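You operate a simulated robot arm through the tools that you are given. There is no shell and no other tool.

You are at the controls of a simulated robot arm. One attempt, no reset.

Task
Pump the white-ring injector from the tester's rack to about 120 bar only, then put it back.
Fine: clamp it in the tester; open the pressure knob before you lift the clamp lever, and shut the knob again; same slot as before; pump no other injector. Where these are worked on the way, their far stop is far enough and under half their travel is too little: pressure knob.

Only the result counts: the job must be done as asked and must still hold three seconds after the hand-in. Knocking over, shifting, dropping, spilling or breaking anything else fails it.

Robot
A 7-joint arm with a two-finger parallel gripper, fixed in place. Base frame: the origin is on the floor under the middle of its stand, x ahead of it, y to its left, z up. Units: cm, degrees, N and s.
It reaches about 147.9 cm from its shoulder. Its first joint turns from -166.0 to 166.0 degrees. Payload 4.4 kg.
The TCP is the grasp point between the finger pads, 2.3 cm short of the fingertips. In the tool frame z runs along the fingers and y along their closing line. Largest opening 9.4 cm; finger width 3.8, thickness 1; the body of the gripper, 5.4 by 9.6 cm, starts 3.9 cm behind the TCP.
Orientation is that of the tool frame in the base frame, as a unit quaternion [x, y, z, w]. With the fingers straight down and closing along the base's y, the tool's x points along the base's -x, its y along +y and its z along -z.

Tools
- The arm moves only by the tool apply_moves. Its argument "commands" is a list that holds one entry, the list of rows, each a list of 7 numbers: the shift along the tool's x, y, z in units of 30 mm (1.0 is 30 mm), then the turn, a rotation vector about the tool's x, y, z in units of 8 degrees (1.0 is 8 degrees), then the gripper command, from -1 (fully open) to 1 (shut), values between in proportion. In form: [[[tx, ty, tz, rx, ry, rz, jaw], ...]]. A call has 1 to 20 rows; each row shifts and turns the commanded pose from where the row before left it, along the tool's axes as they then stand. A call with a number of a shift or a turn outside -1 to 1 is refused whole. Each row takes 0.2 s and may step no farther than 5 cm and 8.6 degrees from the row before; otherwise, or with a gripper value out of range, the whole call is refused. A pose out of reach is approached as far as the arm can. The call stops where the force on the tool passes 50 N (or 10 N more than at its start, if that is more) or the arm is blocked; 0.2 s more then pass. Each finger travels about 7.2 cm/s and halts on what it meets, pressing with about 31 N; the grip force reading is that of the motor and also rises with nothing between the fingers. The clock runs only during rows and for 0.2 s after the last one: add rows that do not move to give the fingers time. It gives the time, the measured TCP pose, the force on the tool (base axes), the opening and the grip force at its end, in the units of the frame above (readings bear some noise), with the torque about the TCP (base axes, N m) and any sound that the robot's microphone picked up, and new pictures: "views" is both (left out), scene, wrist or none.
- Cameras (640 x 400 px; columns grow to the right, rows downward): "scene" is fixed at [21.38, -67, 157.46]; the picture's right is [0.90, -0.45, 0.00], its down [-0.12, -0.23, -0.97] and it looks along [0.43, 0.86, -0.26] (base axes); focal length 330 px, centre (320, 200). "wrist" rides on the gripper at [8.6, 1.6, -7.4] in the tool frame; the picture's right is [-0.18, 0.98, 0.00], its down [-0.58, -0.11, -0.81] and it looks along [-0.79, -0.15, 0.59] (tool axes); focal length 243 px, centre (320, 200). There is no depth. A picture from a camera that has moved, and an enlarged one, comes with that camera's place and axes in the base frame and with its lens. The place of the scene camera against the robot may be out by one fixed shift of up to 2.5 cm in any direction.
- close_up(camera, box): a new picture of the part [left, top, right, bottom] of that camera's present view, enlarged. It takes no simulated time.
- close_job(): hands the job in; it is judged then, once.

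Places have to be worked out from the pictures, the camera data and where the tool is seen. Open the gripper and draw the arm clear of the work before you hand the job in, unless the task says otherwise.

The tools are called after "Emit:" by a JSON object that holds its "method" and its "body". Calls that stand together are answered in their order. apply_moves: Moves the arm, as the interface text tells. Its arguments: {"type":"object","properties":{"commands":{"type":"array"},"views":{"type":"string","enum":["both","scene","wrist","none"]}},"required":["commands"]} The other tools are called the same way: close_up (camera, box) takes an enlarged picture of a part of a camera's view; close_job () hands the job in.

At the start:

```text
clock: 0.0
position: [55.2, 27.59, 148.18]
tcp_rot: [0.001, 1.0, 0.0, 0.0]
force: [-0.2, -0.9, -0.3]
wrist_torque: [0.0, -0.02, 0.04]
finger_gap: 9.39
gripper_force: 0.0
```

scene: 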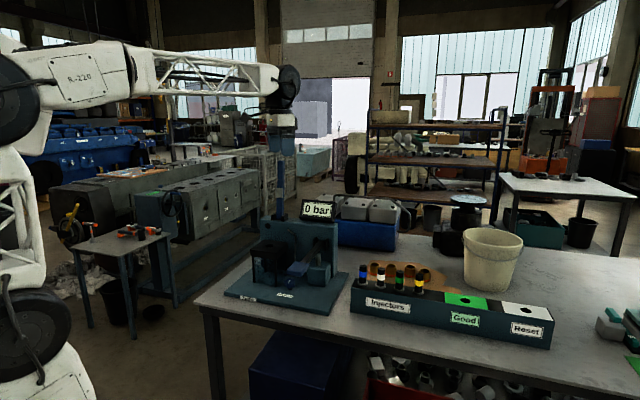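
wrist: 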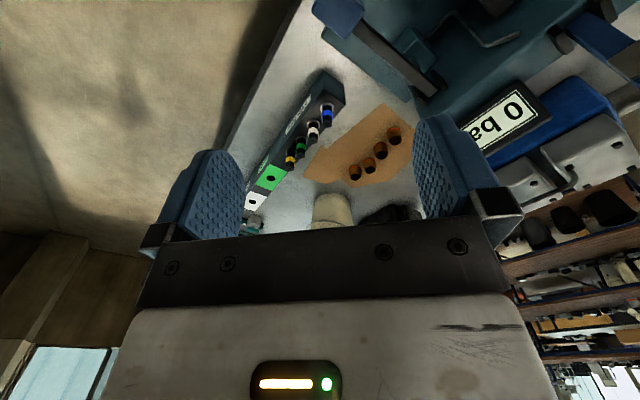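

I start by looking closely at the tester and the rack from both cameras before moving anything.

Emit:
{"method": "close_up", "body": {"camera": "scene", "box": [210, 180, 370, 310]}}

Emit:
{"method": "close_up", "body": {"camera": "scene", "box": [340, 240, 560, 360]}}

Emit:
{"method": "close_up", "body": {"camera": "wrist", "box": [220, 0, 640, 240]}}

```text
3.08 times, centred on (290, 245) of scene
camera zoom: at [21.38, -67.0, 157.46], right [0.9, -0.45, 0.0], down [-0.12, -0.23, -0.97], along [0.43, 0.86, -0.26], focal length 1016 px, centre (412, 62)
```

zoom: 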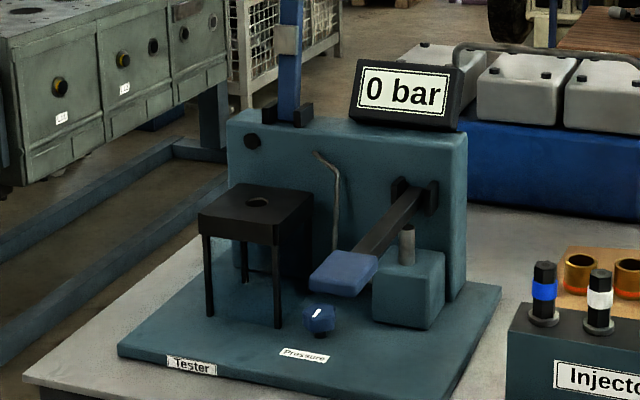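

```text
2.91 times, centred on (450, 300) of scene
camera zoom: at [21.38, -67.0, 157.46], right [0.9, -0.45, 0.0], down [-0.12, -0.23, -0.97], along [0.43, 0.86, -0.26], focal length 961 px, centre (-58, -91)
```

zoom: 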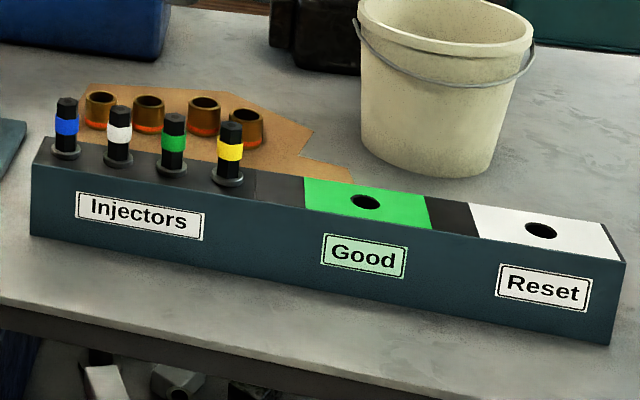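

```text
1.52 times, centred on (430, 120) of wrist
camera zoom: at [46.51, 29.16, 155.71], right [0.18, 0.98, 0.0], down [0.58, -0.11, 0.81], along [0.79, -0.15, -0.59], focal length 370 px, centre (152, 322)
```

zoom: 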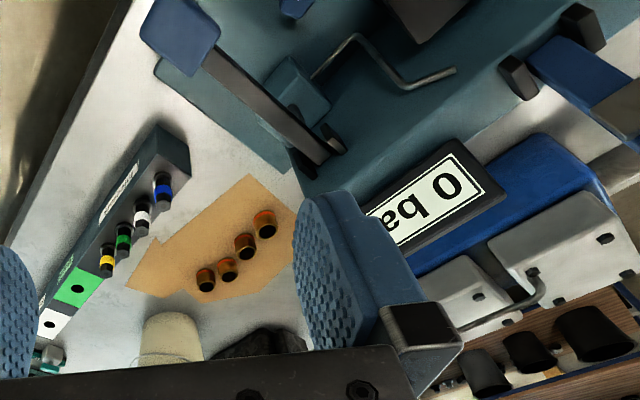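

The scene picture shows the tester (black nest with a hole, upright blue clamp lever, pump lever with blue pad, blue pressure knob) left of the rack; white injector is second in the row, roughly at (89,19,104 top). I back the gripper off and turn it so that the wrist camera looks at the tester.

Emit:
{"method": "apply_moves", "body": {"commands": [[[0.81, 0.16, 0, 0, 0, 0, -1], [0.81, 0.16, 0, 0, 0, 0, -1], [0.81, 0.16, 0, 0, 0, 0, -1], [0.81, 0.16, 0, 0, 0, 0, -1], [0.81, 0.16, 0, 0, 0, 0, -1], [0, 0, 0, 0, 0, -0.98, -1], [0, 0, 0, 0, 0, -0.98, -1], [0, 0, 0, 0, 0, -0.98, -1], [0, 0, 0, 0, 0, -0.98, -1], [0, 0, 0, 0, 0, -0.98, -1], [0, 0, 0, 0, 0, -0.98, -1], [0, 0, 0, 0, 0, -0.98, -1]]], "views": "both"}}

```text
clock: 2.6
position: [42.88, 29.94, 148.09]
tcp_rot: [-0.462, 0.887, 0.0, 0.001]
force: [0.4, -0.1, 0.2]
wrist_torque: [0.02, -0.03, 0.0]
finger_gap: 9.38
gripper_force: 0.1
camera wrist: at [36.71, 23.82, 155.65], right [-0.7, 0.71, 0.0], down [0.42, 0.41, 0.81], along [0.58, 0.56, -0.59], focal length 243 px, centre (320, 200)
```

scene: 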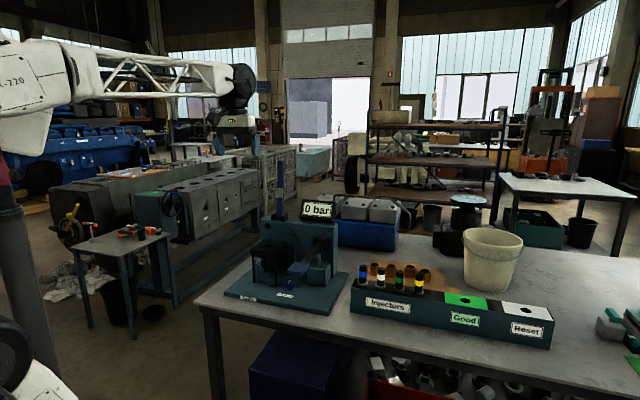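
wrist: 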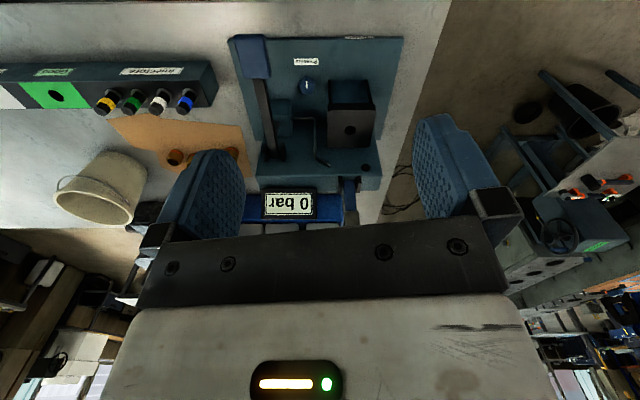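

The wrist camera now sees the whole tester nearly square-on. I enlarge it to read off positions.

Emit:
{"method": "close_up", "body": {"camera": "wrist", "box": [220, 20, 420, 145]}}

Emit:
{"method": "close_up", "body": {"camera": "wrist", "box": [220, 120, 420, 245]}}

Emit:
{"method": "close_up", "body": {"camera": "wrist", "box": [40, 40, 240, 165]}}

Emit:
{"method": "close_up", "body": {"camera": "scene", "box": [240, 140, 360, 215]}}

```text
3.20 times, centred on (320, 82) of wrist
camera zoom: at [36.71, 23.82, 155.65], right [-0.7, 0.71, 0.0], down [0.42, 0.41, 0.81], along [0.58, 0.56, -0.59], focal length 776 px, centre (320, 576)
```

zoom: 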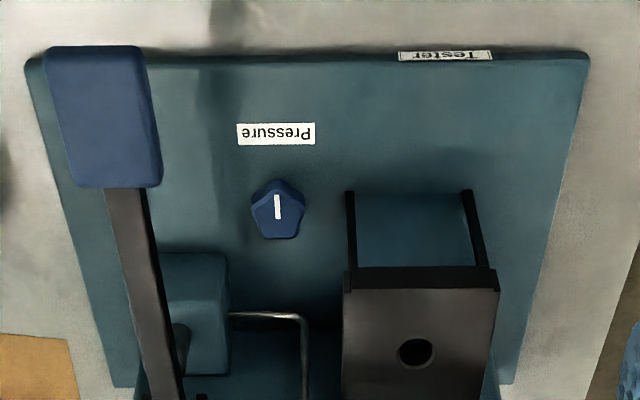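

```text
3.20 times, centred on (320, 182) of wrist
camera zoom: at [36.71, 23.82, 155.65], right [-0.7, 0.71, 0.0], down [0.42, 0.41, 0.81], along [0.58, 0.56, -0.59], focal length 776 px, centre (320, 256)
```

zoom: 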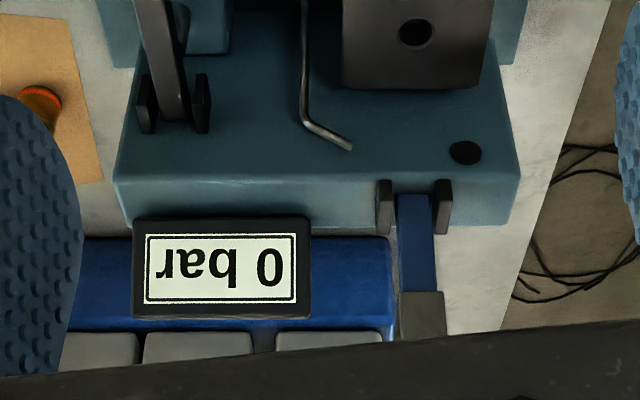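

```text
3.20 times, centred on (140, 102) of wrist
camera zoom: at [36.71, 23.82, 155.65], right [-0.7, 0.71, 0.0], down [0.42, 0.41, 0.81], along [0.58, 0.56, -0.59], focal length 776 px, centre (896, 512)
```

zoom: 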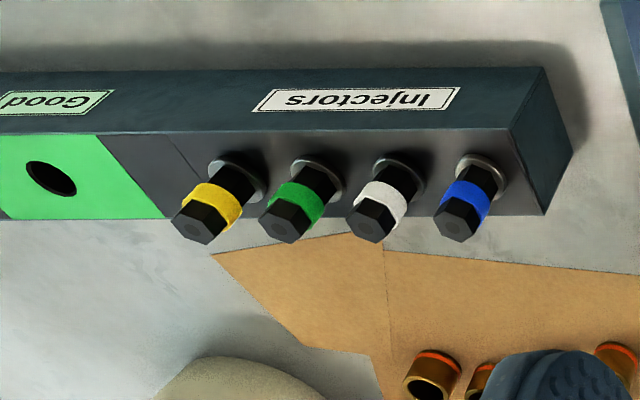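

```text
5.33 times, centred on (300, 178) of scene
camera zoom: at [21.38, -67.0, 157.46], right [0.9, -0.45, 0.0], down [-0.12, -0.23, -0.97], along [0.43, 0.86, -0.26], focal length 1762 px, centre (427, 320)
```

zoom: 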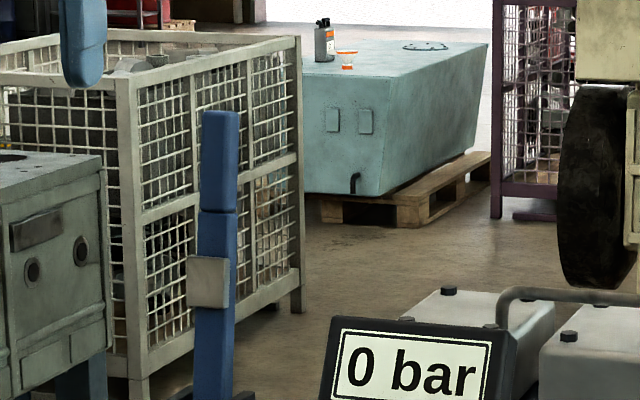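

Tester is squared at about 45° to the base axes and the white injector is at about (88.7, 19.5). I turn the tool to 45° and fly to a hover above that injector at z≈122, to fine-align with the wrist camera.

Emit:
{"method": "apply_moves", "body": {"commands": [[[0, 0, 0, 0, 0, 0.627, -1], [0, 0, 0, 0, 0, 0.627, -0.06], [-0.596, -0.946, 0.62, 0, 0, 0, -0.06], [-0.596, -0.946, 0.62, 0, 0, 0, -0.06], [-0.596, -0.946, 0.62, 0, 0, 0, -0.06], [-0.596, -0.946, 0.62, 0, 0, 0, -0.06], [-0.596, -0.946, 0.62, 0, 0, 0, -0.06], [-0.596, -0.946, 0.62, 0, 0, 0, -0.06], [-0.596, -0.946, 0.62, 0, 0, 0, -0.06], [-0.596, -0.946, 0.62, 0, 0, 0, -0.06], [-0.596, -0.946, 0.62, 0, 0, 0, -0.06], [-0.596, -0.946, 0.62, 0, 0, 0, -0.06], [-0.596, -0.946, 0.62, 0, 0, 0, -0.06], [-0.596, -0.946, 0.62, 0, 0, 0, -0.06], [-0.596, -0.946, 0.62, 0, 0, 0, -0.06], [-0.596, -0.946, 0.62, 0, 0, 0, -0.06], [0, 0, 0, 0, 0, 0, -0.06]]], "views": "both"}}

```text
clock: 6.2
position: [88.84, 19.45, 121.92]
tcp_rot: [-0.382, 0.924, 0.0, -0.001]
force: [0.9, 0.1, 0.1]
wrist_torque: [-0.01, 0.01, 0.0]
finger_gap: 4.97
gripper_force: 0.1
camera wrist: at [81.62, 14.5, 129.5], right [-0.56, 0.83, 0.0], down [0.49, 0.33, 0.81], along [0.67, 0.45, -0.59], focal length 243 px, centre (320, 200)
```

scene: 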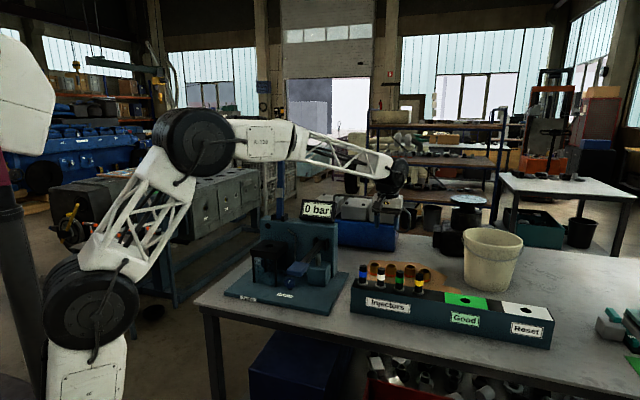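
wrist: 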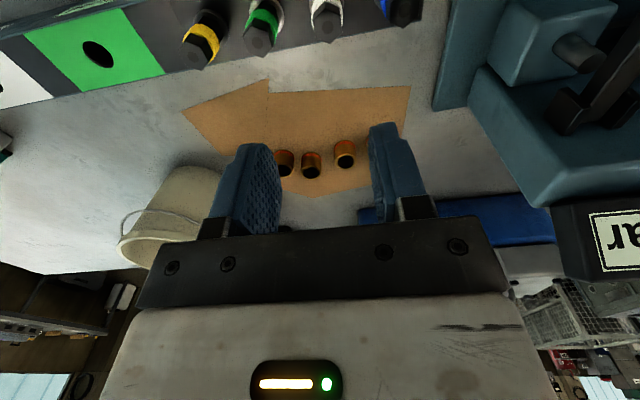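

The white injector's hex top appears almost on the tool axis in the wrist view. I enlarge it to measure the remaining offset.

Emit:
{"method": "close_up", "body": {"camera": "wrist", "box": [240, 0, 420, 112]}}

Emit:
{"method": "close_up", "body": {"camera": "scene", "box": [340, 170, 500, 290]}}

```text
3.56 times, centred on (330, 56) of wrist
camera zoom: at [81.62, 14.5, 129.5], right [-0.56, 0.83, 0.0], down [0.49, 0.33, 0.81], along [0.67, 0.45, -0.59], focal length 863 px, centre (284, 712)
```

zoom: 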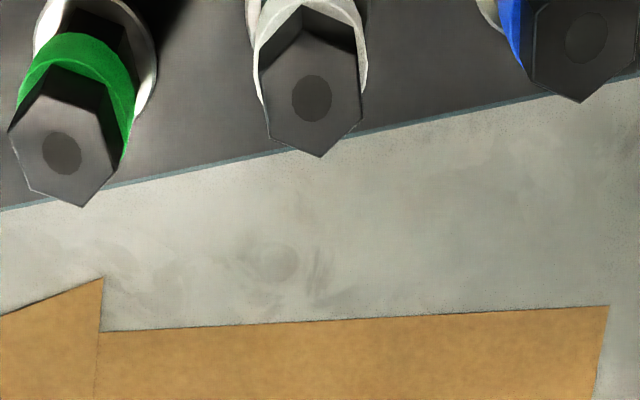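

```text
3.33 times, centred on (420, 230) of scene
camera zoom: at [21.38, -67.0, 157.46], right [0.9, -0.45, 0.0], down [-0.12, -0.23, -0.97], along [0.43, 0.86, -0.26], focal length 1101 px, centre (-13, 100)
```

zoom: 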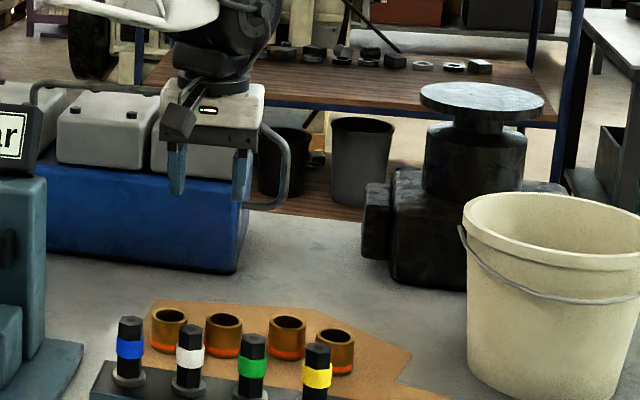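

From this view the top is somewhere between z≈103 and 107; I descend 8 cm straight down (tips still above it) to pin down the depth with a nearer look.

Emit:
{"method": "apply_moves", "body": {"commands": [[[0, 0, 0.889, 0, 0, 0, -0.06], [0, 0, 0.889, 0, 0, 0, -0.06], [0, 0, 0.889, 0, 0, 0, -0.06], [0, 0, 0, 0, 0, 0, -0.06]]], "views": "both"}}

Emit:
{"method": "close_up", "body": {"camera": "wrist", "box": [220, 20, 420, 145]}}

Emit:
{"method": "close_up", "body": {"camera": "scene", "box": [340, 170, 500, 290]}}

```text
clock: 7.2
position: [88.79, 19.5, 113.86]
tcp_rot: [-0.382, 0.924, -0.001, 0.0]
force: [-0.9, 0.6, -0.2]
wrist_torque: [0.02, 0.01, 0.02]
finger_gap: 4.94
gripper_force: 0.1
camera wrist: at [81.51, 14.56, 121.48], right [-0.56, 0.83, 0.0], down [0.49, 0.33, 0.81], along [0.67, 0.45, -0.59], focal length 243 px, centre (320, 200)
```

scene: 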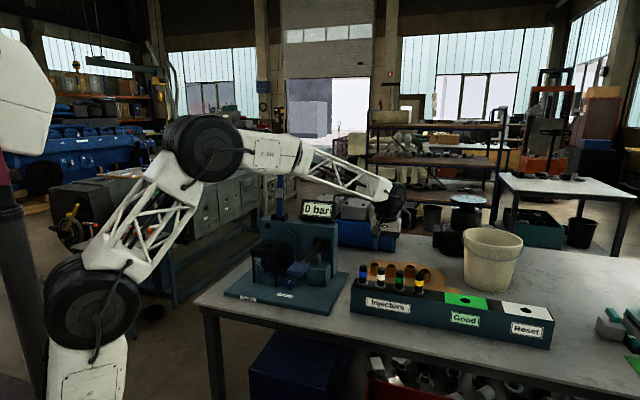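
wrist: 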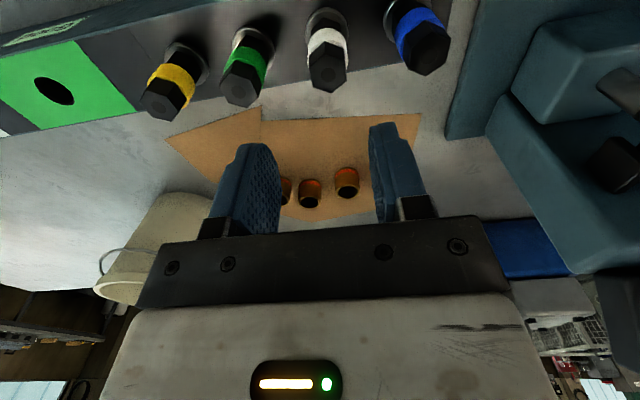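

```text
3.20 times, centred on (320, 82) of wrist
camera zoom: at [81.51, 14.56, 121.48], right [-0.56, 0.83, 0.0], down [0.49, 0.33, 0.81], along [0.67, 0.45, -0.59], focal length 776 px, centre (320, 576)
```

zoom: 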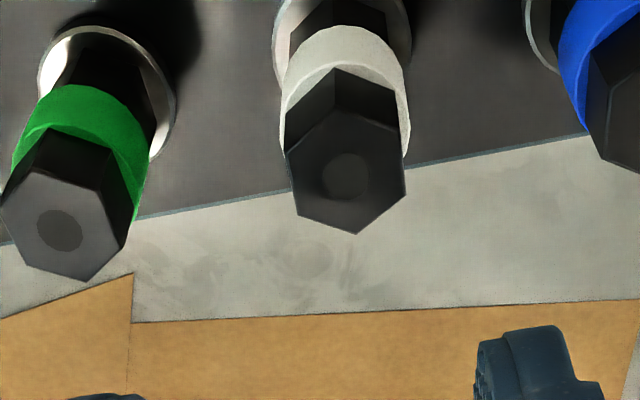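

```text
3.33 times, centred on (420, 230) of scene
camera zoom: at [21.38, -67.0, 157.46], right [0.9, -0.45, 0.0], down [-0.12, -0.23, -0.97], along [0.43, 0.86, -0.26], focal length 1101 px, centre (-13, 100)
```

zoom: 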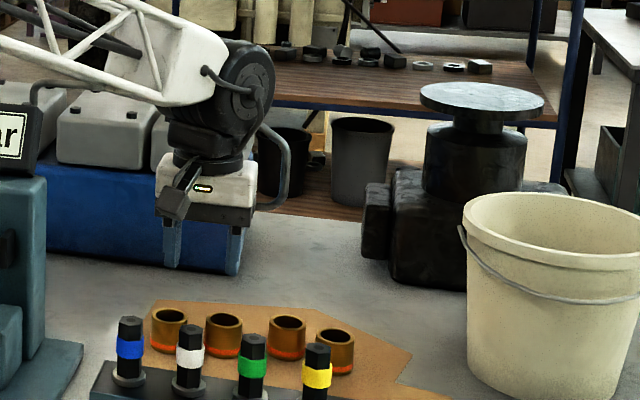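

Comparing the two heights gives the hex top at z≈105.2, spacing ≈6.4, white injector at about (88.0, 19.7); hex flats face my fingers. I shift 0.7 cm right and 0.5 cm nearer, lower by 4 cm and check again.

Emit:
{"method": "apply_moves", "body": {"commands": [[[0.153, 0.23, 0, 0, 0, 0, -0.06], [0, 0, 0.667, 0, 0, 0, -0.06], [0, 0, 0.667, 0, 0, 0, -0.06], [0, 0, 0, 0, 0, 0, -0.06]]], "views": "both"}}

Emit:
{"method": "close_up", "body": {"camera": "wrist", "box": [200, 50, 440, 200]}}

Emit:
{"method": "close_up", "body": {"camera": "scene", "box": [340, 200, 460, 290]}}

```text
clock: 8.2
position: [88.02, 19.58, 110.06]
tcp_rot: [-0.382, 0.924, 0.0, 0.0]
force: [-0.2, -0.2, 0.2]
wrist_torque: [0.01, 0.0, 0.01]
finger_gap: 4.97
gripper_force: 0.0
camera wrist: at [80.62, 14.68, 117.66], right [-0.56, 0.83, 0.0], down [0.49, 0.33, 0.81], along [0.67, 0.45, -0.59], focal length 243 px, centre (320, 200)
```

scene: 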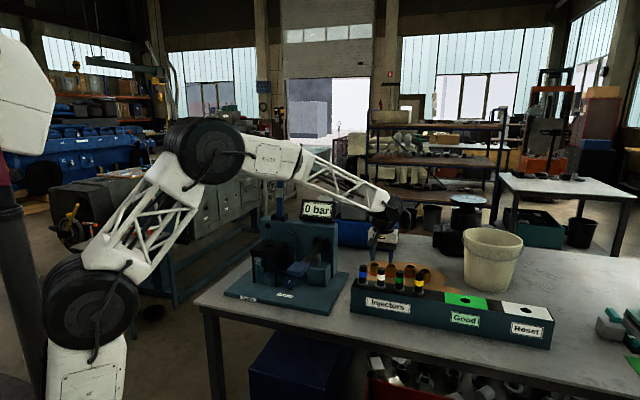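
wrist: 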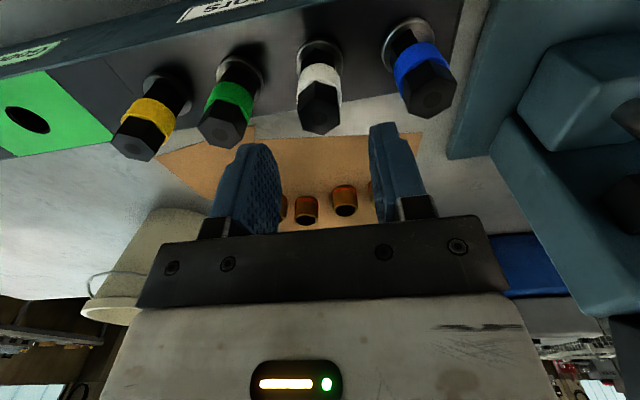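

```text
2.67 times, centred on (320, 125) of wrist
camera zoom: at [80.62, 14.68, 117.66], right [-0.56, 0.83, 0.0], down [0.49, 0.33, 0.81], along [0.67, 0.45, -0.59], focal length 647 px, centre (320, 400)
```

zoom: 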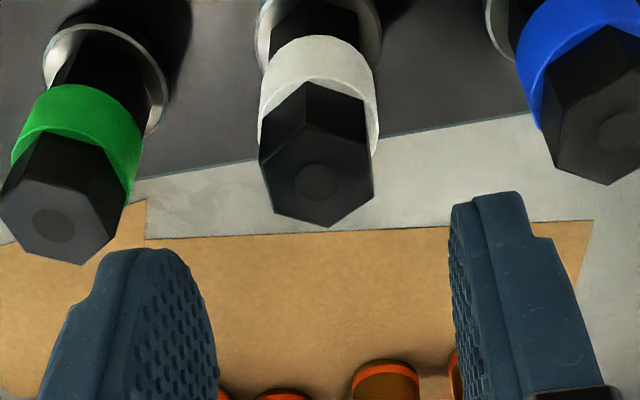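

```text
4.44 times, centred on (400, 245) of scene
camera zoom: at [21.38, -67.0, 157.46], right [0.9, -0.45, 0.0], down [-0.12, -0.23, -0.97], along [0.43, 0.86, -0.26], focal length 1468 px, centre (-36, 0)
```

zoom: 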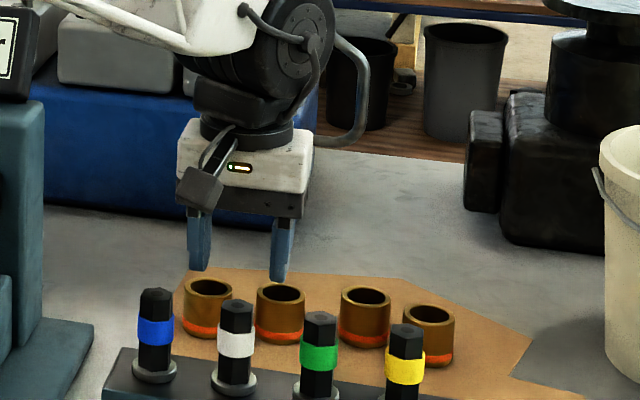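

Now aligned within about 2 mm (top z≈105). I lower the open fingers around the injector by 7.2 cm to TCP z≈102.8 and look.

Emit:
{"method": "apply_moves", "body": {"commands": [[[-0.04, 0, 0.5, 0, 0, 0, -0.06], [0, 0, 0.5, 0, 0, 0, -0.06], [0, 0, 0.5, 0, 0, 0, -0.06], [0, 0, 0.5, 0, 0, 0, -0.06], [0, 0, 0.42, 0, 0, 0, -0.06], [0, 0, 0, 0, 0, 0, -0.06]]], "views": "both"}}

Emit:
{"method": "close_up", "body": {"camera": "scene", "box": [340, 200, 460, 290]}}

```text
clock: 9.6
position: [88.19, 19.72, 102.69]
tcp_rot: [-0.382, 0.924, 0.0, 0.0]
force: [0.5, 0.1, -0.4]
wrist_torque: [0.01, 0.01, 0.01]
finger_gap: 4.98
gripper_force: 0.1
camera wrist: at [80.84, 14.75, 110.33], right [-0.56, 0.83, 0.0], down [0.49, 0.33, 0.81], along [0.67, 0.45, -0.59], focal length 243 px, centre (320, 200)
```

scene: 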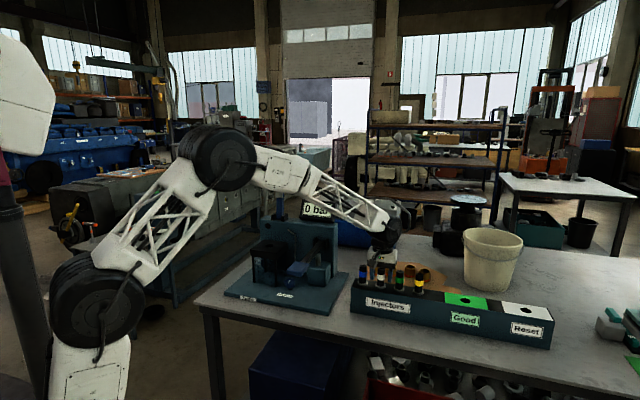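
wrist: 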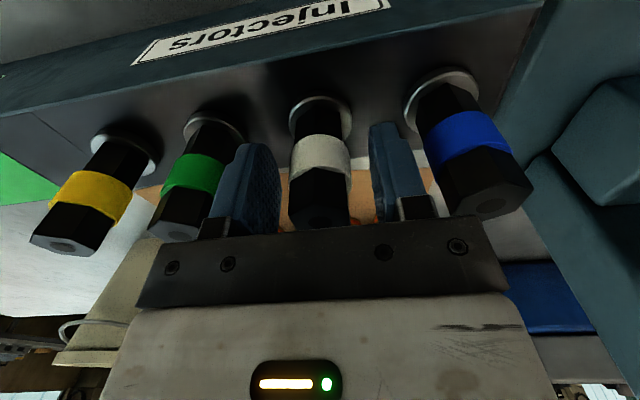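

```text
4.44 times, centred on (400, 245) of scene
camera zoom: at [21.38, -67.0, 157.46], right [0.9, -0.45, 0.0], down [-0.12, -0.23, -0.97], along [0.43, 0.86, -0.26], focal length 1468 px, centre (-36, 0)
```

zoom: 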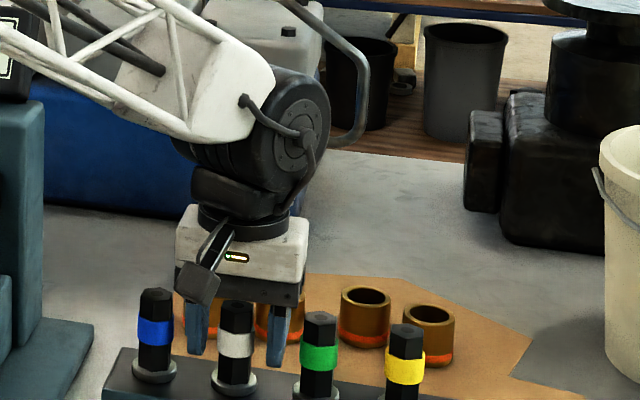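

The injector stands between the fingers, ring level with the pads, neighbours clear. I close the gripper on it.

Emit:
{"method": "apply_moves", "body": {"commands": [[[0, 0, 0, 0, 0, 0, 0.2], [0, 0, 0, 0, 0, 0, 0.5], [0, 0, 0, 0, 0, 0, 1], [0, 0, 0, 0, 0, 0, 1], [0, 0, 0, 0, 0, 0, 1]]], "views": "wrist"}}

```text
clock: 10.8
position: [88.19, 19.59, 102.63]
tcp_rot: [-0.382, 0.924, 0.0, 0.0]
force: [0.7, -0.1, 0.6]
wrist_torque: [0.01, 0.01, -0.04]
finger_gap: 2.36
gripper_force: 30.7
camera wrist: at [80.84, 14.75, 110.33], right [-0.56, 0.83, 0.0], down [0.49, 0.33, 0.81], along [0.67, 0.45, -0.59], focal length 243 px, centre (320, 200)
```

wrist: 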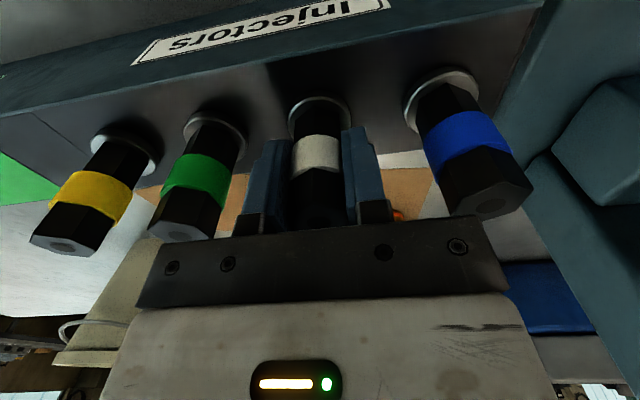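

Gripped at 2.36 cm, 31 N. I lift straight up 12 cm slowly and look at what comes out of the slot.

Emit:
{"method": "apply_moves", "body": {"commands": [[[0, 0, -0.3, 0, 0, 0, 1], [0, 0, -0.5, 0, 0, 0, 1], [0, 0, -0.7, 0, 0, 0, 1], [0, 0, -0.8, 0, 0, 0, 1], [0, 0, -0.8, 0, 0, 0, 1], [0, 0, -0.9, 0, 0, 0, 1], [0, 0, 0, 0, 0, 0, 1]]], "views": "both"}}

Emit:
{"method": "close_up", "body": {"camera": "scene", "box": [340, 200, 460, 290]}}

```text
clock: 12.4
position: [88.14, 19.61, 114.66]
tcp_rot: [-0.382, 0.924, 0.0, 0.0]
force: [0.0, -0.5, -3.3]
wrist_torque: [-0.02, 0.03, -0.03]
finger_gap: 2.38
gripper_force: 30.7
camera wrist: at [80.83, 14.59, 122.3], right [-0.56, 0.83, 0.0], down [0.49, 0.33, 0.81], along [0.67, 0.45, -0.59], focal length 243 px, centre (320, 200)
```

scene: 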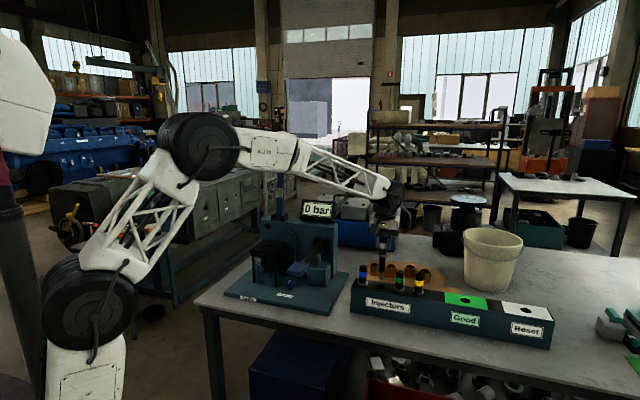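
wrist: 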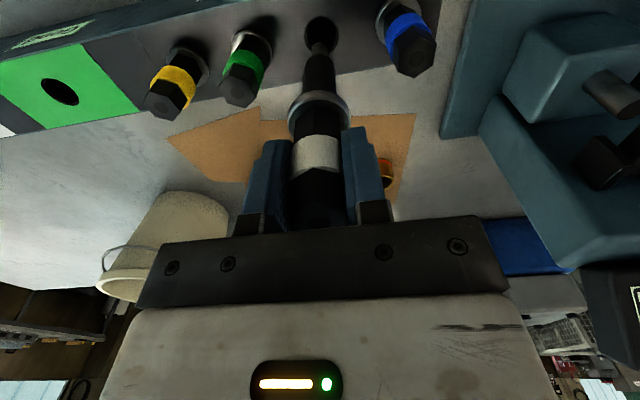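

```text
4.44 times, centred on (400, 245) of scene
camera zoom: at [21.38, -67.0, 157.46], right [0.9, -0.45, 0.0], down [-0.12, -0.23, -0.97], along [0.43, 0.86, -0.26], focal length 1468 px, centre (-36, 0)
```

zoom: 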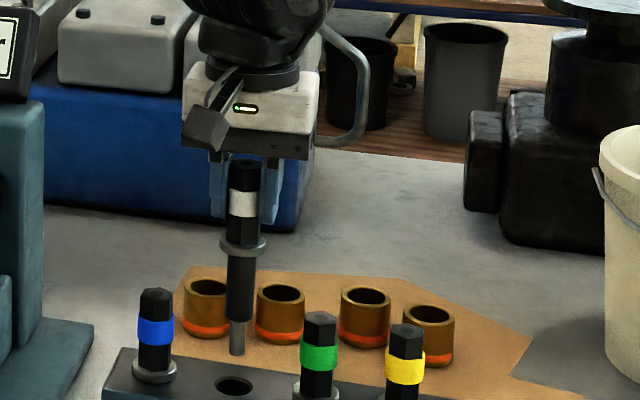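

The injector is out (nozzle tip about 13 cm below TCP). Triangulating the nest hole with both cameras gives about (59.3, 56.5), nest top z≈105. I rise to z≈128 and carry it across to above the nest.

Emit:
{"method": "apply_moves", "body": {"commands": [[[0, 0, -0.8, 0, 0, 0, 1], [0, 0, -0.9, 0, 0, 0, 1], [0, 0, -0.9, 0, 0, 0, 1], [0, 0, -0.9, 0, 0, 0, 1], [-0.06, 0.5, -0.3, 0, 0, 0, 1], [-0.12, 0.8, -0.3, 0, 0, 0, 1], [-0.13, 1.0, 0, 0, 0, 0, 1], [-0.13, 1.0, 0, 0, 0, 0, 1], [-0.13, 1.0, 0, 0, 0, 0, 1], [-0.13, 1.0, 0, 0, 0, 0, 1], [-0.13, 1.0, 0, 0, 0, 0, 1], [-0.13, 1.0, 0, 0, 0, 0, 1], [-0.13, 1.0, 0, 0, 0, 0, 1], [-0.13, 1.0, 0, 0, 0, 0, 1], [-0.13, 1.0, 0, 0, 0, 0, 1], [-0.13, 1.0, 0, 0, 0, 0, 1], [-0.13, 1.0, 0, 0, 0, 0, 1], [-0.13, 1.0, 0, 0, 0, 0, 1], [-0.13, 1.0, 0, 0, 0, 0, 1], [-0.03, 0.8, 0, 0, 0, 0, 1]]], "views": "both"}}

Emit:
{"method": "close_up", "body": {"camera": "scene", "box": [210, 140, 370, 260]}}

Emit:
{"method": "close_up", "body": {"camera": "wrist", "box": [200, 0, 440, 150]}}

```text
clock: 16.6
position: [60.04, 55.71, 127.31]
tcp_rot: [-0.381, 0.924, 0.0, 0.001]
force: [-0.5, 0.2, -2.4]
wrist_torque: [0.0, 0.02, 0.01]
finger_gap: 2.38
gripper_force: 31.0
camera wrist: at [52.79, 50.81, 134.77], right [-0.56, 0.83, 0.0], down [0.49, 0.33, 0.81], along [0.67, 0.45, -0.59], focal length 243 px, centre (320, 200)
```

scene: 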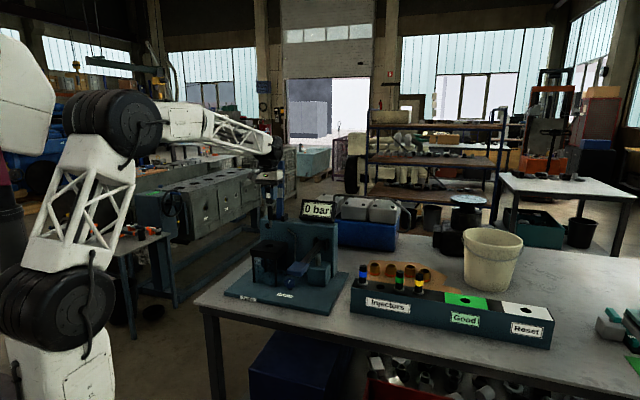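
wrist: 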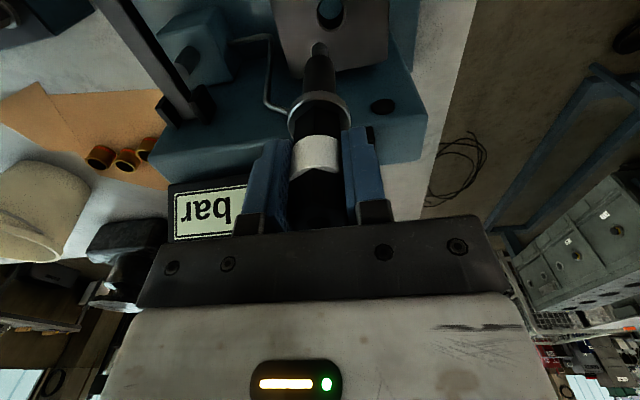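

```text
3.33 times, centred on (290, 200) of scene
camera zoom: at [21.38, -67.0, 157.46], right [0.9, -0.45, 0.0], down [-0.12, -0.23, -0.97], along [0.43, 0.86, -0.26], focal length 1101 px, centre (420, 200)
```

zoom: 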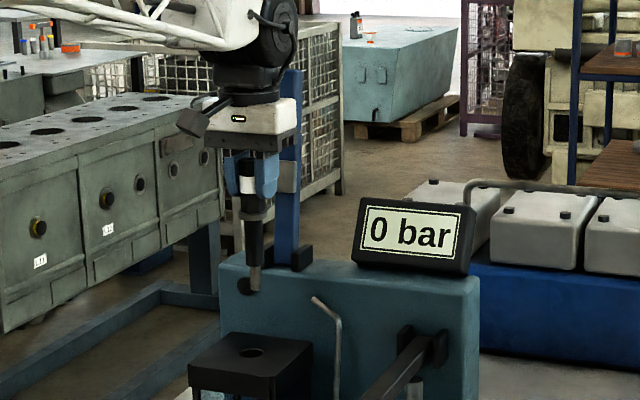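

```text
2.67 times, centred on (320, 75) of wrist
camera zoom: at [52.79, 50.81, 134.77], right [-0.56, 0.83, 0.0], down [0.49, 0.33, 0.81], along [0.67, 0.45, -0.59], focal length 647 px, centre (320, 533)
```

zoom: 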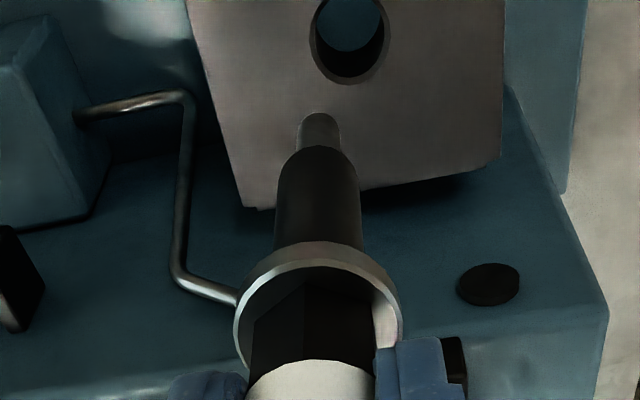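

The hole measures at (59.4, 56.65), matching my estimate; I am 1.1 cm short to the right. I shift that and lower 4.5 cm so that the nozzle is just above the hole, then check alignment.

Emit:
{"method": "apply_moves", "body": {"commands": [[[-0.063, 0.38, 0, 0, 0, 0, 1], [0, 0, 0.5, 0, 0, 0, 1], [0, 0, 0.5, 0, 0, 0, 1], [0, 0, 0.5, 0, 0, 0, 1], [0, 0, 0, 0, 0, 0, 1]]], "views": "both"}}

Emit:
{"method": "close_up", "body": {"camera": "scene", "box": [240, 170, 320, 280]}}

Emit:
{"method": "close_up", "body": {"camera": "wrist", "box": [230, 0, 410, 112]}}

```text
clock: 17.8
position: [59.55, 56.66, 122.43]
tcp_rot: [-0.382, 0.924, 0.0, 0.0]
force: [0.3, -0.4, -4.1]
wrist_torque: [-0.01, 0.01, -0.01]
finger_gap: 2.4
gripper_force: 31.0
camera wrist: at [52.23, 51.68, 130.16], right [-0.56, 0.83, 0.0], down [0.49, 0.33, 0.81], along [0.67, 0.45, -0.59], focal length 243 px, centre (320, 200)
```

scene: 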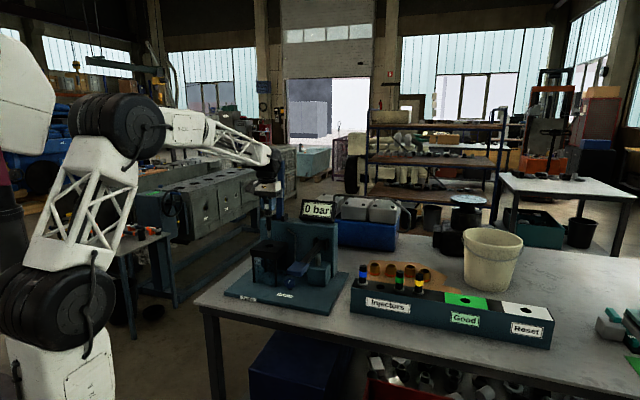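
wrist: 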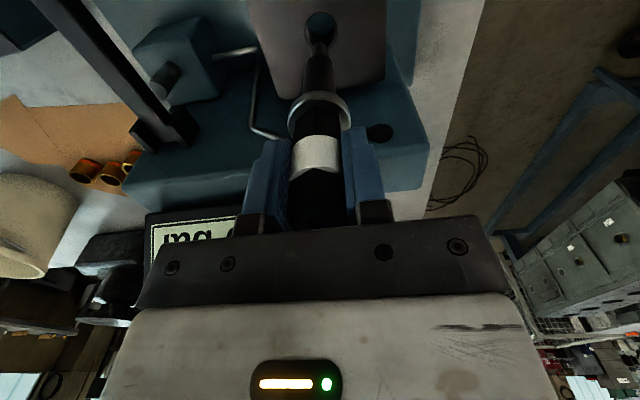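

```text
3.64 times, centred on (280, 225) of scene
camera zoom: at [21.38, -67.0, 157.46], right [0.9, -0.45, 0.0], down [-0.12, -0.23, -0.97], along [0.43, 0.86, -0.26], focal length 1201 px, centre (466, 109)
```

zoom: 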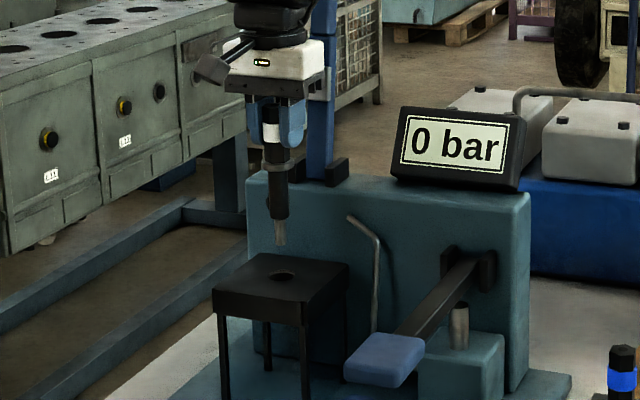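

```text
3.56 times, centred on (320, 56) of wrist
camera zoom: at [52.23, 51.68, 130.16], right [-0.56, 0.83, 0.0], down [0.49, 0.33, 0.81], along [0.67, 0.45, -0.59], focal length 863 px, centre (320, 712)
```

zoom: 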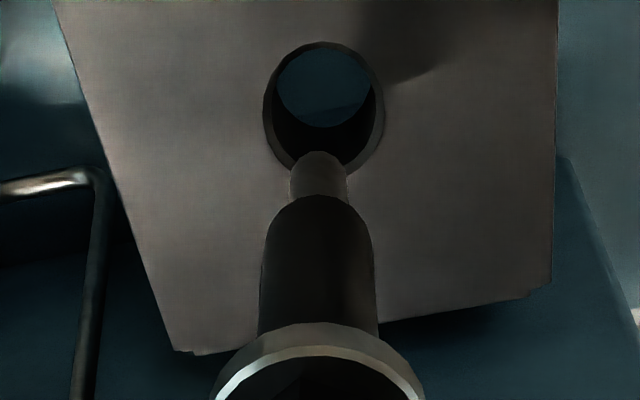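

Barrel axis is on the TCP axis (no tilt); the hole sits about 3 mm nearer and 1 mm right. I correct this and lower 2 cm so the nozzle tip is right over the hole for a parallax-free check.

Emit:
{"method": "apply_moves", "body": {"commands": [[[0.11, 0.035, 0, 0, 0, 0, 1], [0, 0, 0.35, 0, 0, 0, 1], [0, 0, 0.35, 0, 0, 0, 1], [0, 0, 0, 0, 0, 0, 1]]], "views": "wrist"}}

Emit:
{"method": "close_up", "body": {"camera": "wrist", "box": [230, 0, 410, 112]}}

Emit:
{"method": "close_up", "body": {"camera": "scene", "box": [250, 200, 310, 260]}}

```text
clock: 18.8
position: [59.15, 56.53, 120.39]
tcp_rot: [-0.382, 0.924, 0.0, 0.0]
force: [0.0, -0.6, -2.7]
wrist_torque: [0.01, -0.04, -0.02]
finger_gap: 2.38
gripper_force: 31.1
camera wrist: at [51.85, 51.58, 128.06], right [-0.56, 0.83, 0.0], down [0.49, 0.33, 0.81], along [0.67, 0.45, -0.59], focal length 243 px, centre (320, 200)
```

wrist: 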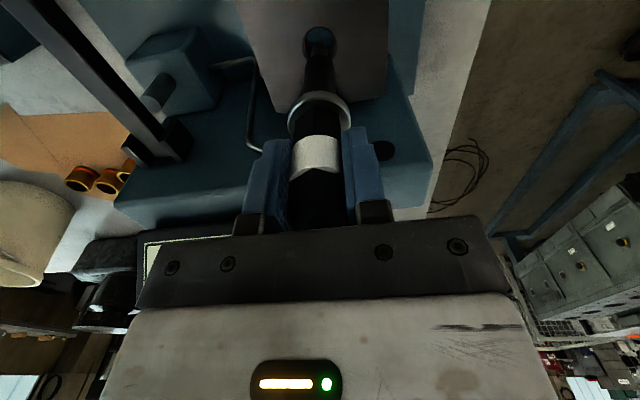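

```text
3.56 times, centred on (320, 56) of wrist
camera zoom: at [51.85, 51.58, 128.06], right [-0.56, 0.83, 0.0], down [0.49, 0.33, 0.81], along [0.67, 0.45, -0.59], focal length 863 px, centre (320, 712)
```

zoom: 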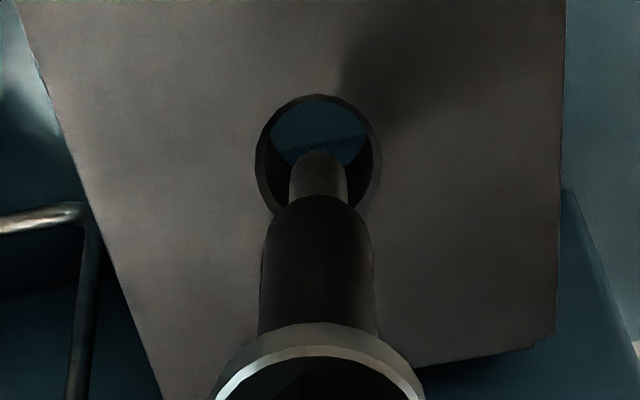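

```text
6.67 times, centred on (280, 230) of scene
camera zoom: at [21.38, -67.0, 157.46], right [0.9, -0.45, 0.0], down [-0.12, -0.23, -0.97], along [0.43, 0.86, -0.26], focal length 2202 px, centre (587, 0)
```

zoom: 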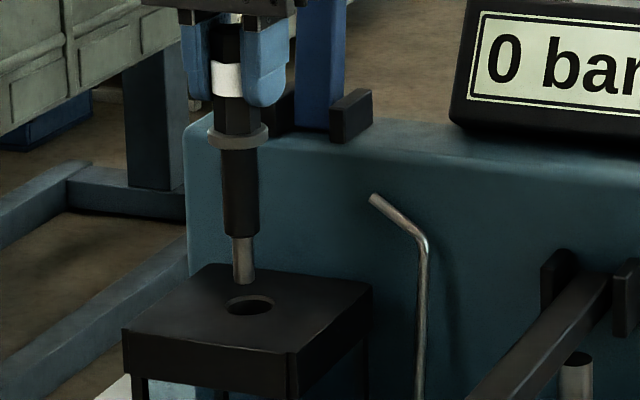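

The nozzle is over the hole; the wrist view suggests near-centred while the scene view suggests the hole is a few mm farther. I compromise 2.5 mm farther and lower 2.4 cm so only the thin nozzle enters, then compare again.

Emit:
{"method": "apply_moves", "body": {"commands": [[[-0.083, -0.01, 0.2, 0, 0, 0, 1], [0, 0, 0.3, 0, 0, 0, 1], [0, 0, 0.3, 0, 0, 0, 1], [0, 0, 0, 0, 0, 0, 1]]], "views": "wrist"}}

Emit:
{"method": "close_up", "body": {"camera": "wrist", "box": [230, 0, 410, 112]}}

Emit:
{"method": "close_up", "body": {"camera": "scene", "box": [250, 200, 310, 260]}}

```text
clock: 19.8
position: [59.42, 56.71, 117.97]
tcp_rot: [-0.382, 0.924, 0.0, 0.0]
force: [1.1, -0.4, -3.1]
wrist_torque: [-0.01, -0.01, 0.02]
finger_gap: 2.37
gripper_force: 31.1
camera wrist: at [52.1, 51.77, 125.62], right [-0.56, 0.83, 0.0], down [0.49, 0.33, 0.81], along [0.67, 0.45, -0.59], focal length 243 px, centre (320, 200)
```

wrist: 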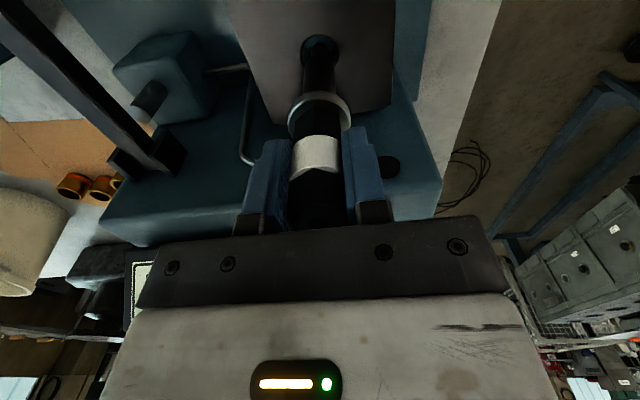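

```text
3.56 times, centred on (320, 56) of wrist
camera zoom: at [52.1, 51.77, 125.62], right [-0.56, 0.83, 0.0], down [0.49, 0.33, 0.81], along [0.67, 0.45, -0.59], focal length 863 px, centre (320, 712)
```

zoom: 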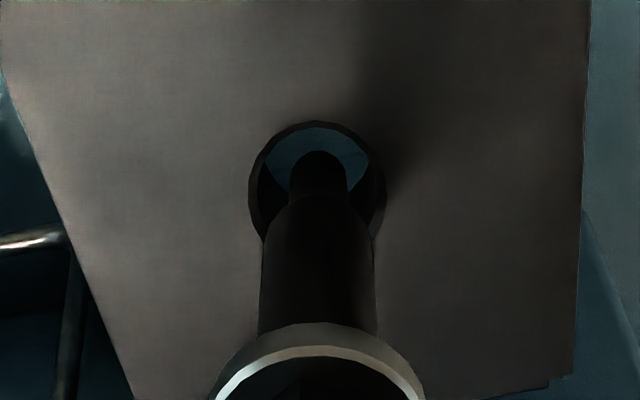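

```text
6.67 times, centred on (280, 230) of scene
camera zoom: at [21.38, -67.0, 157.46], right [0.9, -0.45, 0.0], down [-0.12, -0.23, -0.97], along [0.43, 0.86, -0.26], focal length 2202 px, centre (587, 0)
```

zoom: 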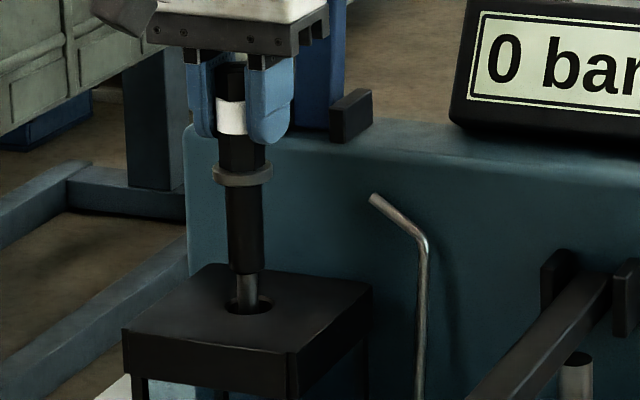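

Nozzle is inside the hole with room around. I nudge 1.5 mm farther and lower 2.6 cm so the barrel shoulder sits just above the rim for a final check.

Emit:
{"method": "apply_moves", "body": {"commands": [[[-0.05, -0.01, 0.2, 0, 0, 0, 1], [0, 0, 0.33, 0, 0, 0, 1], [0, 0, 0.33, 0, 0, 0, 1], [0, 0, 0, 0, 0, 0, 1]]], "views": "wrist"}}

Emit:
{"method": "close_up", "body": {"camera": "wrist", "box": [230, 0, 410, 112]}}

Emit:
{"method": "close_up", "body": {"camera": "scene", "box": [260, 220, 300, 260]}}

```text
clock: 20.8
position: [59.57, 56.6, 115.48]
tcp_rot: [-0.382, 0.924, -0.001, 0.0]
force: [0.5, -0.3, -2.8]
wrist_torque: [0.0, -0.02, -0.01]
finger_gap: 2.37
gripper_force: 31.0
camera wrist: at [52.23, 51.8, 123.12], right [-0.56, 0.83, 0.0], down [0.49, 0.33, 0.81], along [0.67, 0.45, -0.59], focal length 243 px, centre (320, 200)
```

wrist: 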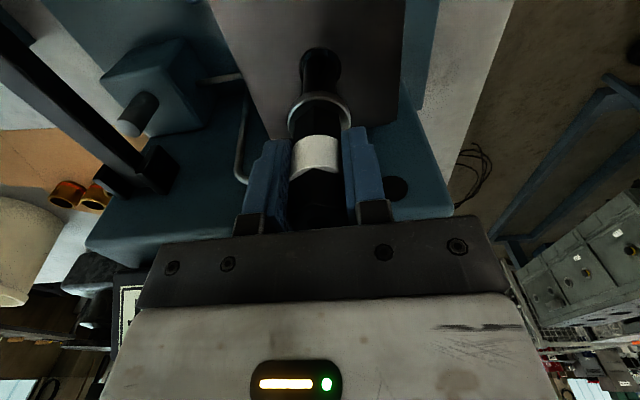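

```text
3.56 times, centred on (320, 56) of wrist
camera zoom: at [52.23, 51.8, 123.12], right [-0.56, 0.83, 0.0], down [0.49, 0.33, 0.81], along [0.67, 0.45, -0.59], focal length 863 px, centre (320, 712)
```

zoom: 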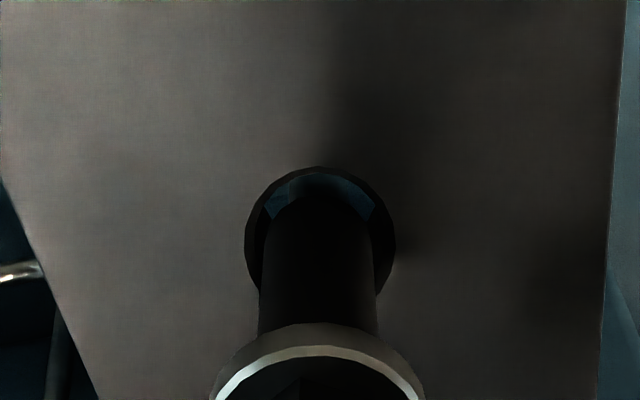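

```text
10.00 times, centred on (280, 240) of scene
camera zoom: at [21.38, -67.0, 157.46], right [0.9, -0.45, 0.0], down [-0.12, -0.23, -0.97], along [0.43, 0.86, -0.26], focal length 3303 px, centre (720, -200)
```

zoom: 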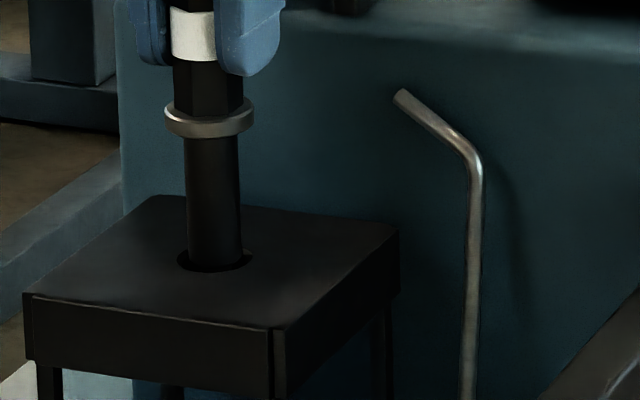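

Scene view shows the barrel centred in the hole. I lower another 2 cm gently, watching for side force.

Emit:
{"method": "apply_moves", "body": {"commands": [[[0, 0, 0.15, 0, 0, 0, 1], [0, 0, 0.15, 0, 0, 0, 1], [0, 0, 0.15, 0, 0, 0, 1], [0, 0, 0.2, 0, 0, 0, 1], [0, 0, 0, 0, 0, 0, 1]]], "views": "wrist"}}

Emit:
{"method": "close_up", "body": {"camera": "scene", "box": [260, 220, 300, 260]}}

Emit:
{"method": "close_up", "body": {"camera": "wrist", "box": [230, 20, 410, 132]}}

```text
clock: 22.0
position: [59.48, 56.75, 113.49]
tcp_rot: [-0.382, 0.924, 0.0, 0.001]
force: [0.0, -0.3, -1.9]
wrist_torque: [-0.01, 0.02, 0.02]
finger_gap: 2.39
gripper_force: 31.3
camera wrist: at [52.22, 51.9, 121.16], right [-0.56, 0.83, 0.0], down [0.49, 0.33, 0.81], along [0.67, 0.45, -0.59], focal length 243 px, centre (320, 200)
```

wrist: 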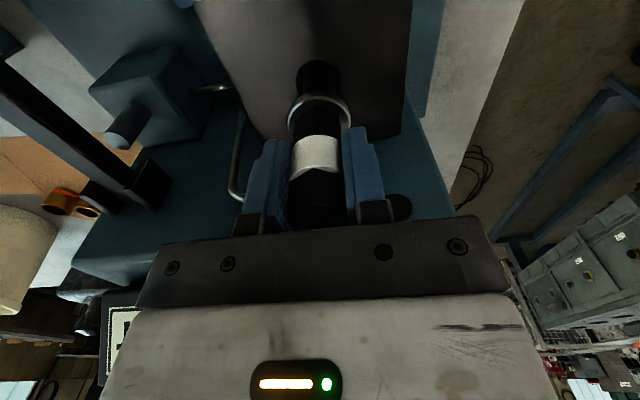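

```text
10.00 times, centred on (280, 240) of scene
camera zoom: at [21.38, -67.0, 157.46], right [0.9, -0.45, 0.0], down [-0.12, -0.23, -0.97], along [0.43, 0.86, -0.26], focal length 3303 px, centre (720, -200)
```

zoom: 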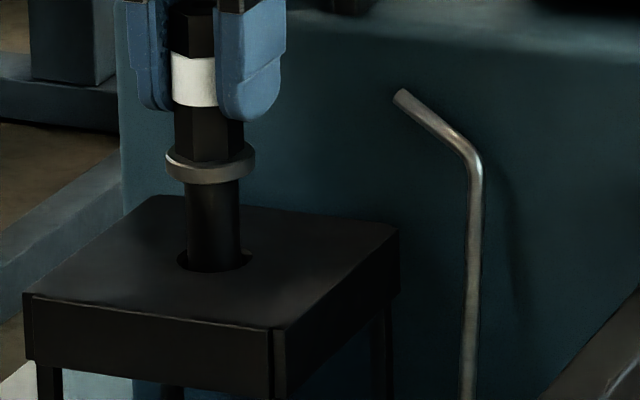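

```text
3.56 times, centred on (320, 76) of wrist
camera zoom: at [52.22, 51.9, 121.16], right [-0.56, 0.83, 0.0], down [0.49, 0.33, 0.81], along [0.67, 0.45, -0.59], focal length 863 px, centre (320, 641)
```

zoom: 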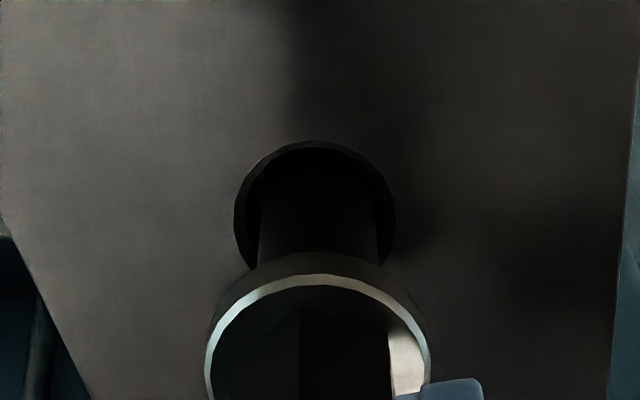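

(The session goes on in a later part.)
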